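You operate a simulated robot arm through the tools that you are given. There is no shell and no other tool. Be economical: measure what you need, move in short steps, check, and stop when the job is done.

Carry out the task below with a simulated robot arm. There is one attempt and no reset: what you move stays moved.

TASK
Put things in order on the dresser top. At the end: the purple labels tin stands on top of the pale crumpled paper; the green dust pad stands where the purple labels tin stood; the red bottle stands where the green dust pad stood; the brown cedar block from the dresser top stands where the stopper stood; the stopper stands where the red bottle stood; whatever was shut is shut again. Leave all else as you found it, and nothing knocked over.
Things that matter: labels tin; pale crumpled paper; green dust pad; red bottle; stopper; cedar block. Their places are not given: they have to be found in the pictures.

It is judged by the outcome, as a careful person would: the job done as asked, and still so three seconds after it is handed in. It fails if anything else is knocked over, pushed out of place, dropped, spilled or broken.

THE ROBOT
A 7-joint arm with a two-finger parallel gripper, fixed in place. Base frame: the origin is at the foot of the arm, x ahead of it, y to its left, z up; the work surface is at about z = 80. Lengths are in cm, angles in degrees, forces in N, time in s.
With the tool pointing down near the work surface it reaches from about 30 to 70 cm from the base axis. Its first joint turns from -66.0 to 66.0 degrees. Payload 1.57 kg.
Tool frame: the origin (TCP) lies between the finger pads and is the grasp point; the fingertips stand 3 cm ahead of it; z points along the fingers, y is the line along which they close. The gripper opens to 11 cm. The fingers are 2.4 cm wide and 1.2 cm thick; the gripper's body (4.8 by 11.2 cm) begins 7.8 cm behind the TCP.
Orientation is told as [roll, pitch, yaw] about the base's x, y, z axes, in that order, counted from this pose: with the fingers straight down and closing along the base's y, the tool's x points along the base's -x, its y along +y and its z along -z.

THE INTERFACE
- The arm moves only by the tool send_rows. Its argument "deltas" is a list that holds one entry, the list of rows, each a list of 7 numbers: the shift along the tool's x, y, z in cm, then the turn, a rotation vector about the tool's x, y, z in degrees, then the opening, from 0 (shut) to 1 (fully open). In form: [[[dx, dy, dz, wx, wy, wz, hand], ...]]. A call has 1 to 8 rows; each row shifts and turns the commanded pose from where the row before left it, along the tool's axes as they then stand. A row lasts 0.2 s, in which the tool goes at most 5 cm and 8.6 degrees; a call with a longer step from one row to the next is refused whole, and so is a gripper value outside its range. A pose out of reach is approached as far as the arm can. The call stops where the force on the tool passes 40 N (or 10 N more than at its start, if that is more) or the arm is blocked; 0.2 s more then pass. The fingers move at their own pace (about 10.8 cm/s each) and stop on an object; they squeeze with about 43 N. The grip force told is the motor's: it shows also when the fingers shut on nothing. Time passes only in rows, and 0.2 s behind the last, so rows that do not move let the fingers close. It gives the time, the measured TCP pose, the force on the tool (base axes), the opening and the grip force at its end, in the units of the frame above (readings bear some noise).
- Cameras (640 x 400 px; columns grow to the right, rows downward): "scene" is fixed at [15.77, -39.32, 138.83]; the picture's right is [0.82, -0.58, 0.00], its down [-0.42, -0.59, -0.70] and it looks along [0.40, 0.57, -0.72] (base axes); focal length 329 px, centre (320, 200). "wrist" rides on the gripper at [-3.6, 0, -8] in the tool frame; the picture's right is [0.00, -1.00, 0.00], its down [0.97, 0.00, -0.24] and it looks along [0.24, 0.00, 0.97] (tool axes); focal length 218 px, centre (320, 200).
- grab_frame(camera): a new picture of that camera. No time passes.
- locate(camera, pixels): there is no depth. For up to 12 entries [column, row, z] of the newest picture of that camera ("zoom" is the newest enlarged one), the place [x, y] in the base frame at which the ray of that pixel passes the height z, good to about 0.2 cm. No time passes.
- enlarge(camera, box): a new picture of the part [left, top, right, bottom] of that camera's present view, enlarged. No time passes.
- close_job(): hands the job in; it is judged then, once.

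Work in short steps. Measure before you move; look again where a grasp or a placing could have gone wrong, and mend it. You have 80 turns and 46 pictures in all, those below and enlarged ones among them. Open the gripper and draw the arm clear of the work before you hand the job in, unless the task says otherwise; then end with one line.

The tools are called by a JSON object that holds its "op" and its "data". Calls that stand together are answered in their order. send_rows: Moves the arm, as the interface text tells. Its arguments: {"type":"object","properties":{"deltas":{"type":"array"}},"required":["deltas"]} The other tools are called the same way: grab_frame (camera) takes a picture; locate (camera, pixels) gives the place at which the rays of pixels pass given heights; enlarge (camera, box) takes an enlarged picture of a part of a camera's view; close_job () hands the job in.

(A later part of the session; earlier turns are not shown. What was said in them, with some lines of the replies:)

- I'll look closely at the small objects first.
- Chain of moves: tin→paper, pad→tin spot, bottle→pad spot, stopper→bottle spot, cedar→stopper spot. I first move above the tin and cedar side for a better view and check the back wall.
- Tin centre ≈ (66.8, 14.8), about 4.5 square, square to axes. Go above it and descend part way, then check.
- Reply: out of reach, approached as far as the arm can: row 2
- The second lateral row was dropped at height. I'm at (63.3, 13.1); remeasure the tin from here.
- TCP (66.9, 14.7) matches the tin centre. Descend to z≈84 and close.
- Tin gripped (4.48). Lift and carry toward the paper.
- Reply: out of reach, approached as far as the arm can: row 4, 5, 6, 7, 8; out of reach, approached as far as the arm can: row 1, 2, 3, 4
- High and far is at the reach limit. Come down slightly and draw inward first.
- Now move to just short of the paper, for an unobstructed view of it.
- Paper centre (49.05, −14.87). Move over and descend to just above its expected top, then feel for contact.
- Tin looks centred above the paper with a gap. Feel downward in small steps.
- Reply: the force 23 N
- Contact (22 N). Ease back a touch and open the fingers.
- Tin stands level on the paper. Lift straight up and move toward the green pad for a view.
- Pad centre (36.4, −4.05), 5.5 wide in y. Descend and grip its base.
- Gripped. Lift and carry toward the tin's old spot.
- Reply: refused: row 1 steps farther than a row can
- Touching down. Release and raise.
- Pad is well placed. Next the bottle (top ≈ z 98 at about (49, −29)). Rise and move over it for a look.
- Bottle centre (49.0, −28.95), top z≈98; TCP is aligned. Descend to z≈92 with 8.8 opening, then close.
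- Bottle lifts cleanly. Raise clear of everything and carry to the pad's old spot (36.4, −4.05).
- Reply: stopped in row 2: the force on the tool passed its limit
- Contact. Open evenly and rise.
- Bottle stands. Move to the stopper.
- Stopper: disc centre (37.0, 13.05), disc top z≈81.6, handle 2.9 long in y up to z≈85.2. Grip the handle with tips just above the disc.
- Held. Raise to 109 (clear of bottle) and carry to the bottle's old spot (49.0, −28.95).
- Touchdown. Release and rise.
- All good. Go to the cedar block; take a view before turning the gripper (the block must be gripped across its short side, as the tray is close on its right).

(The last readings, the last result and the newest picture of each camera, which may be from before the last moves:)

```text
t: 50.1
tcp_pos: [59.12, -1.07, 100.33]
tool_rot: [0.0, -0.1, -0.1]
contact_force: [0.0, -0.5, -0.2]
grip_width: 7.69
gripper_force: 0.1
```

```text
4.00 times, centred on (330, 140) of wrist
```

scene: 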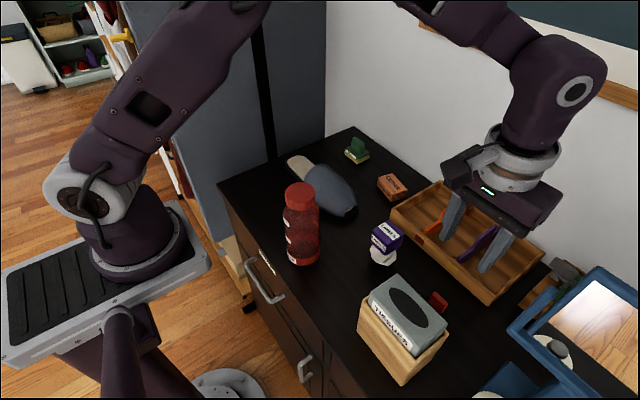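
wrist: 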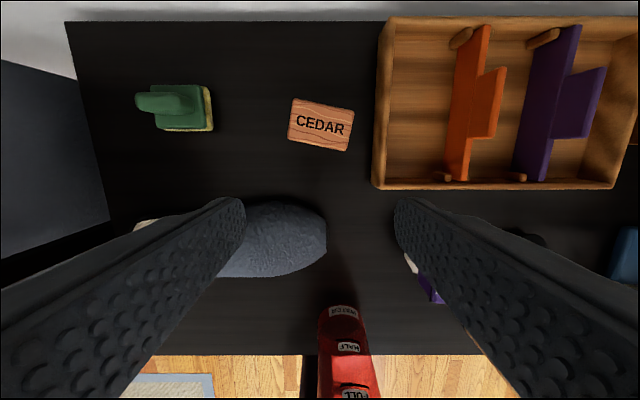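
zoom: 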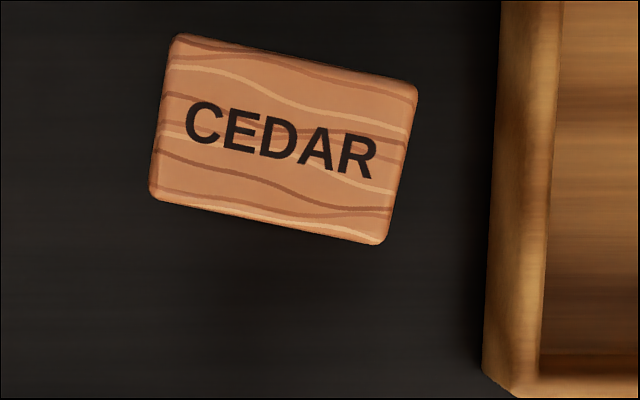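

{"op": "locate", "data": {"camera": "zoom", "pixels": [[172, 34, 83], [418, 82, 83], [384, 244, 83], [150, 200, 83], [281, 140, 83], [281, 140, 82], [490, 200, 80], [495, 100, 84]]}}

{"op": "locate", "data": {"camera": "scene", "pixels": [[390, 182, 83], [390, 182, 84], [390, 182, 82]]}}

{"op": "enlarge", "data": {"camera": "scene", "box": [360, 160, 430, 220]}}

```text
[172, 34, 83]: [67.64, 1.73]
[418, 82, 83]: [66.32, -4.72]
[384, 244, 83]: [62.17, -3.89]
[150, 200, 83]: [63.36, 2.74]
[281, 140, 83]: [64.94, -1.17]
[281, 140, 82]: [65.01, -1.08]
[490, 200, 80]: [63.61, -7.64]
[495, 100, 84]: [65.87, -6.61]
```

```text
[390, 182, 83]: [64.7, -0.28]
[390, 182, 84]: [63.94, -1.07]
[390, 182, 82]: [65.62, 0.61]
```

```text
6.67 times, centred on (395, 190) of scene
```

zoom: 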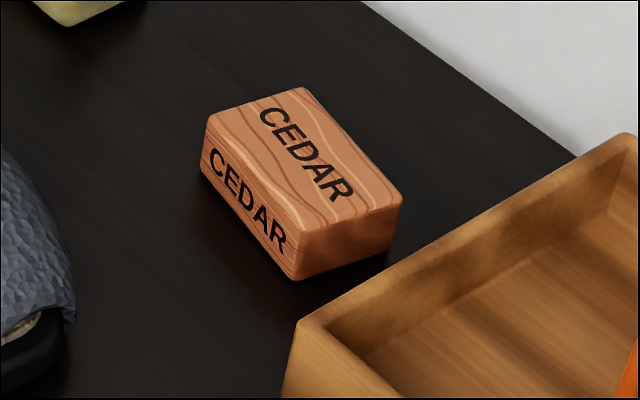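

Cedar centre (64.9, −1.05), 6.6×4.3, top z≈83, yaw about −11.5° for the closing line. Move over it and turn +78.5° yaw.

{"op": "send_rows", "data": {"deltas": [[[-2.9, 0, 1.5, 0, 0, 0, 0.62], [-2.88, 0, 1.5, 0, 0, 0, 0.62], [0, 0, 0, 0, 0, -7.85, 0.62], [0, 0, 0, 0, 0, -7.85, 0.62], [0, 0, 0, 0, 0, -7.85, 0.62], [0, 0, 0, 0, 0, -7.85, 0.62]]]}}

{"op": "send_rows", "data": {"deltas": [[[0, 0, 0, 0, 0, -7.85, 0.62], [0, 0, 0, 0, 0, -7.85, 0.62], [0, 0, 0, 0, 0, -7.85, 0.62], [0, 0, 0, 0, 0, -7.85, 0.62], [0, 0, 0, 0, 0, -7.85, 0.62], [0, 0, 0, 0, 0, -7.85, 0.62], [0, 0, 4, 0, 0, 0, 0.62], [0, 0, 0, 0, 0, 0, 0.62]]]}}

{"op": "grab_frame", "data": {"camera": "wrist"}}

```text
t: 51.5
tcp_pos: [64.88, -1.14, 97.45]
tool_rot: [-0.1, -0.1, 31.6]
contact_force: [0.3, 0.4, 0.5]
grip_width: 6.8
gripper_force: 0.2
```

```text
t: 53.3
tcp_pos: [64.65, -0.95, 93.36]
tool_rot: [-0.1, 0.0, 78.5]
contact_force: [1.0, -1.1, 0.7]
grip_width: 6.83
gripper_force: 0.0
```

```text
10 pictures are left
```

wrist: 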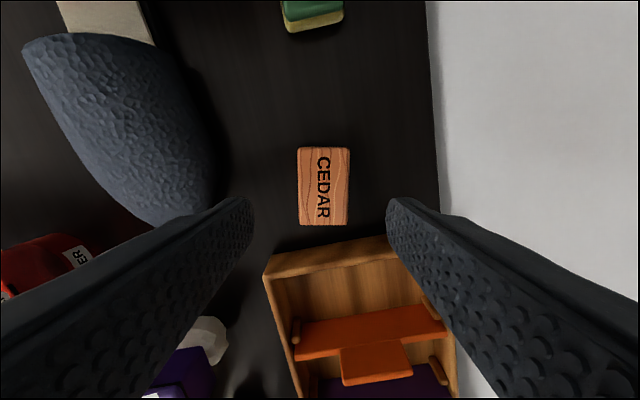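

{"op": "locate", "data": {"camera": "wrist", "pixels": [[323, 187, 83], [298, 187, 83], [349, 187, 83], [323, 147, 83], [323, 225, 83]]}}

```text
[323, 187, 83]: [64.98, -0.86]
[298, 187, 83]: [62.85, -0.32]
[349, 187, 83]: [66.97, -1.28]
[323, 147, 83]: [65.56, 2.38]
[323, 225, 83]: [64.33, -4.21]
```

Aligned; centre (64.95, −0.95). Descend and grip.

{"op": "send_rows", "data": {"deltas": [[[0, -0.2, 4.5, 0, 0, 0, 0.62], [0, 0, 3.7, 0, 0, 0, 0.62], [0, 0, 1.4, 0, 0, 0, 0.62], [0, 0, 0, 0, 0, 0, 0.62], [0, 0, 0, 0, 0, 0, 0.3], [0, 0, 0, 0, 0, 0, 0.3], [0, 0, 0, 0, 0, 0, 0.3]]]}}

```text
t: 54.9
tcp_pos: [64.87, -1.3, 84.04]
tool_rot: [-0.2, 0.1, 78.6]
contact_force: [-0.2, 0.5, 0.6]
grip_width: 4.37
gripper_force: 42.9
```

Gripped (4.37). Lift, carry over to the stopper's old spot (37.0, 13.05).

{"op": "send_rows", "data": {"deltas": [[[0, 0, -4.5, 0, 0, 0, 0.3], [0, 0, -4.5, 0, 0, 0, 0.3], [0, 0, -4, 0, 0, 0, 0.3], [-1.034, 3.77, 0, 0, 0, 0, 0.3], [-1.034, 3.77, 0, 0, 0, 0, 0.3], [-1.034, 3.77, 0, 0, 0, 0, 0.3], [-1.034, 3.77, 0, 0, 0, 0, 0.3]]]}}

{"op": "send_rows", "data": {"deltas": [[[-1.034, 3.77, 0, 0, 0, 0, 0.3], [-1.034, 3.77, 0, 0, 0, 0, 0.3], [-1.034, 3.77, 0, 0, 0, 0, 0.3], [-1.034, 3.77, 0, 0, 0, 0, 0.3], [0, 0, 0, 0, 0, 0, 0.3]]]}}

{"op": "grab_frame", "data": {"camera": "wrist"}}

```text
t: 56.5
tcp_pos: [50.96, 6.13, 96.96]
tool_rot: [-0.1, 0.1, 78.5]
contact_force: [-0.7, -0.1, -0.5]
grip_width: 4.37
gripper_force: 43.1
```

```text
t: 57.7
tcp_pos: [36.99, 13.03, 96.83]
tool_rot: [0.0, 0.1, 78.6]
contact_force: [-0.6, -0.3, -0.3]
grip_width: 4.36
gripper_force: 42.7
```

```text
9 pictures are left
```

wrist: 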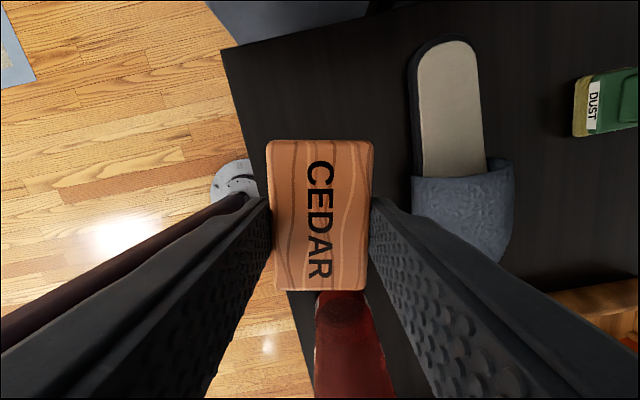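

{"op": "send_rows", "data": {"deltas": [[[0.2, 0, 4.5, 0, 0, 0, 0.3], [0, 0, 4.5, 0, 0, 0, 0.3], [0, 0, 2.8, 0, 0, 0, 0.3], [0, 0, 0.7, 0, 0, 0, 0.3], [0, 0, 0.2, 0, 0, 0, 0.3]]]}}

{"op": "send_rows", "data": {"deltas": [[[0, 0, 0.15, 0, 0, 0, 0.3], [0, 0, 0, 0, 0, 0, 0.3]]]}}

```text
t: 58.9
tcp_pos: [37.14, 12.91, 84.2]
tool_rot: [-0.1, -0.1, 78.4]
contact_force: [-0.1, 0.3, -0.1]
grip_width: 4.39
gripper_force: 42.6
```

```text
t: 59.5
tcp_pos: [37.14, 12.9, 84.0]
tool_rot: [-0.2, -0.1, 78.5]
contact_force: [0.0, 0.1, 0.7]
grip_width: 4.36
gripper_force: 43.3
```

{"op": "send_rows", "data": {"deltas": [[[0, 0, 0.12, 0, 0, 0, 0.3], [0, 0, 0, 0, 0, 0, 0.3]]]}}

```text
t: 60.1
tcp_pos: [37.14, 12.82, 83.84]
tool_rot: [-0.1, 0.0, 78.5]
contact_force: [0.1, 0.1, 11.2]
grip_width: 4.35
gripper_force: 43.1
```

Touchdown. Release, rise, and draw back to a clear pose.

{"op": "send_rows", "data": {"deltas": [[[0, 0, 0, 0, 0, 0, 0.45], [0, 0, 0, 0, 0, 0, 0.58], [0, 0, 0, 0, 0, 0, 0.62], [0, 0, -3, 0, 0, 0, 0.62], [0, 0, -4.5, 0, 0, 0, 0.62], [0, 0, -4.5, 0, 0, 0, 0.62], [0, 0, -4.5, 0, 0, 0, 0.62], [0, 0, -4.5, 0, 0, 0, 0.62]]]}}

{"op": "grab_frame", "data": {"camera": "scene"}}

{"op": "grab_frame", "data": {"camera": "wrist"}}

```text
t: 61.9
tcp_pos: [36.92, 12.83, 104.73]
tool_rot: [0.0, 0.0, 78.5]
contact_force: [0.4, -0.6, 0.4]
grip_width: 6.82
gripper_force: 0.0
```

```text
8 pictures are left
```

scene: 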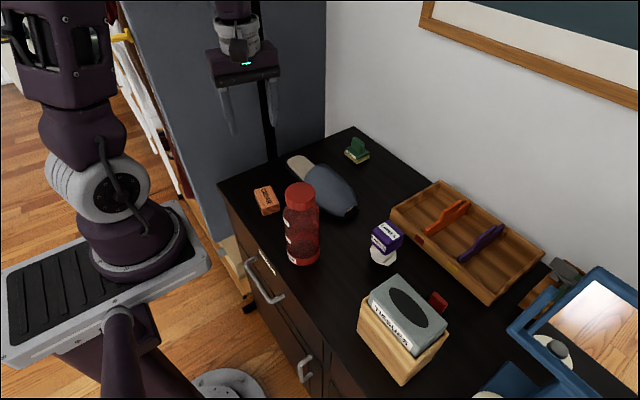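

```text
7 pictures are left
```

wrist: 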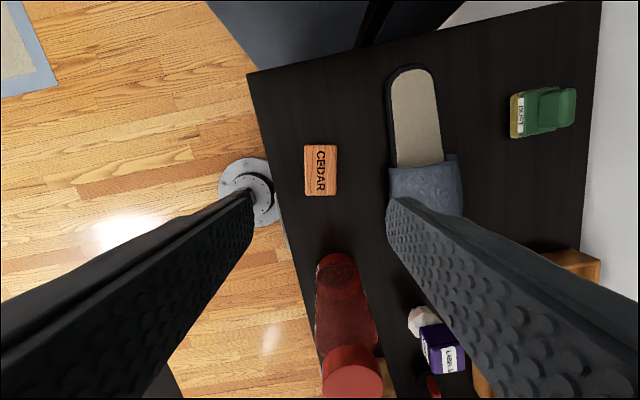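

Everything appears in place; one close check of tin/paper and stopper.

{"op": "enlarge", "data": {"camera": "scene", "box": [350, 200, 470, 320]}}

{"op": "enlarge", "data": {"camera": "wrist", "box": [300, 250, 480, 400]}}

```text
3.33 times, centred on (410, 260) of scene
```

zoom: 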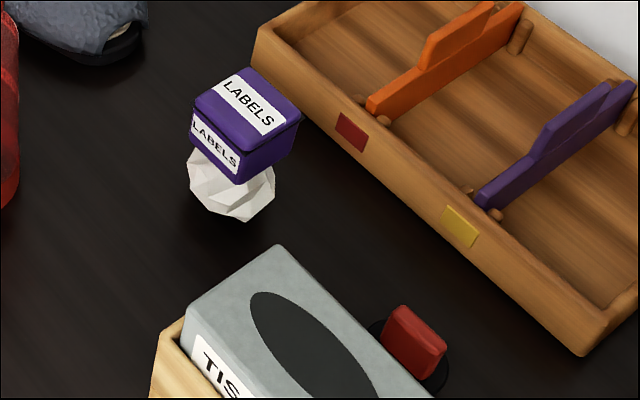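

```text
2.67 times, centred on (390, 325) of wrist
```

zoom: 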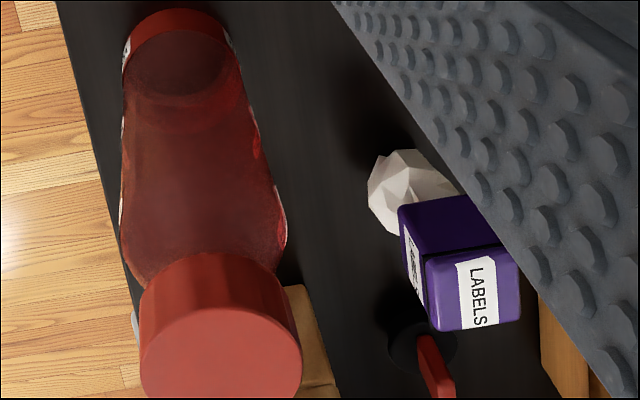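

The pictures show each item in its place and upright, and the gripper is open and clear, so I hand in.

{"op": "close_job", "data": {}}

```text
The job is handed in.
```

The job is handed in: the labels tin stands on the crumpled paper, and the dust pad, red bottle, stopper and cedar block each stand in their new places. The last pictures show nothing knocked over, and I opened nothing, so there was nothing to shut again.
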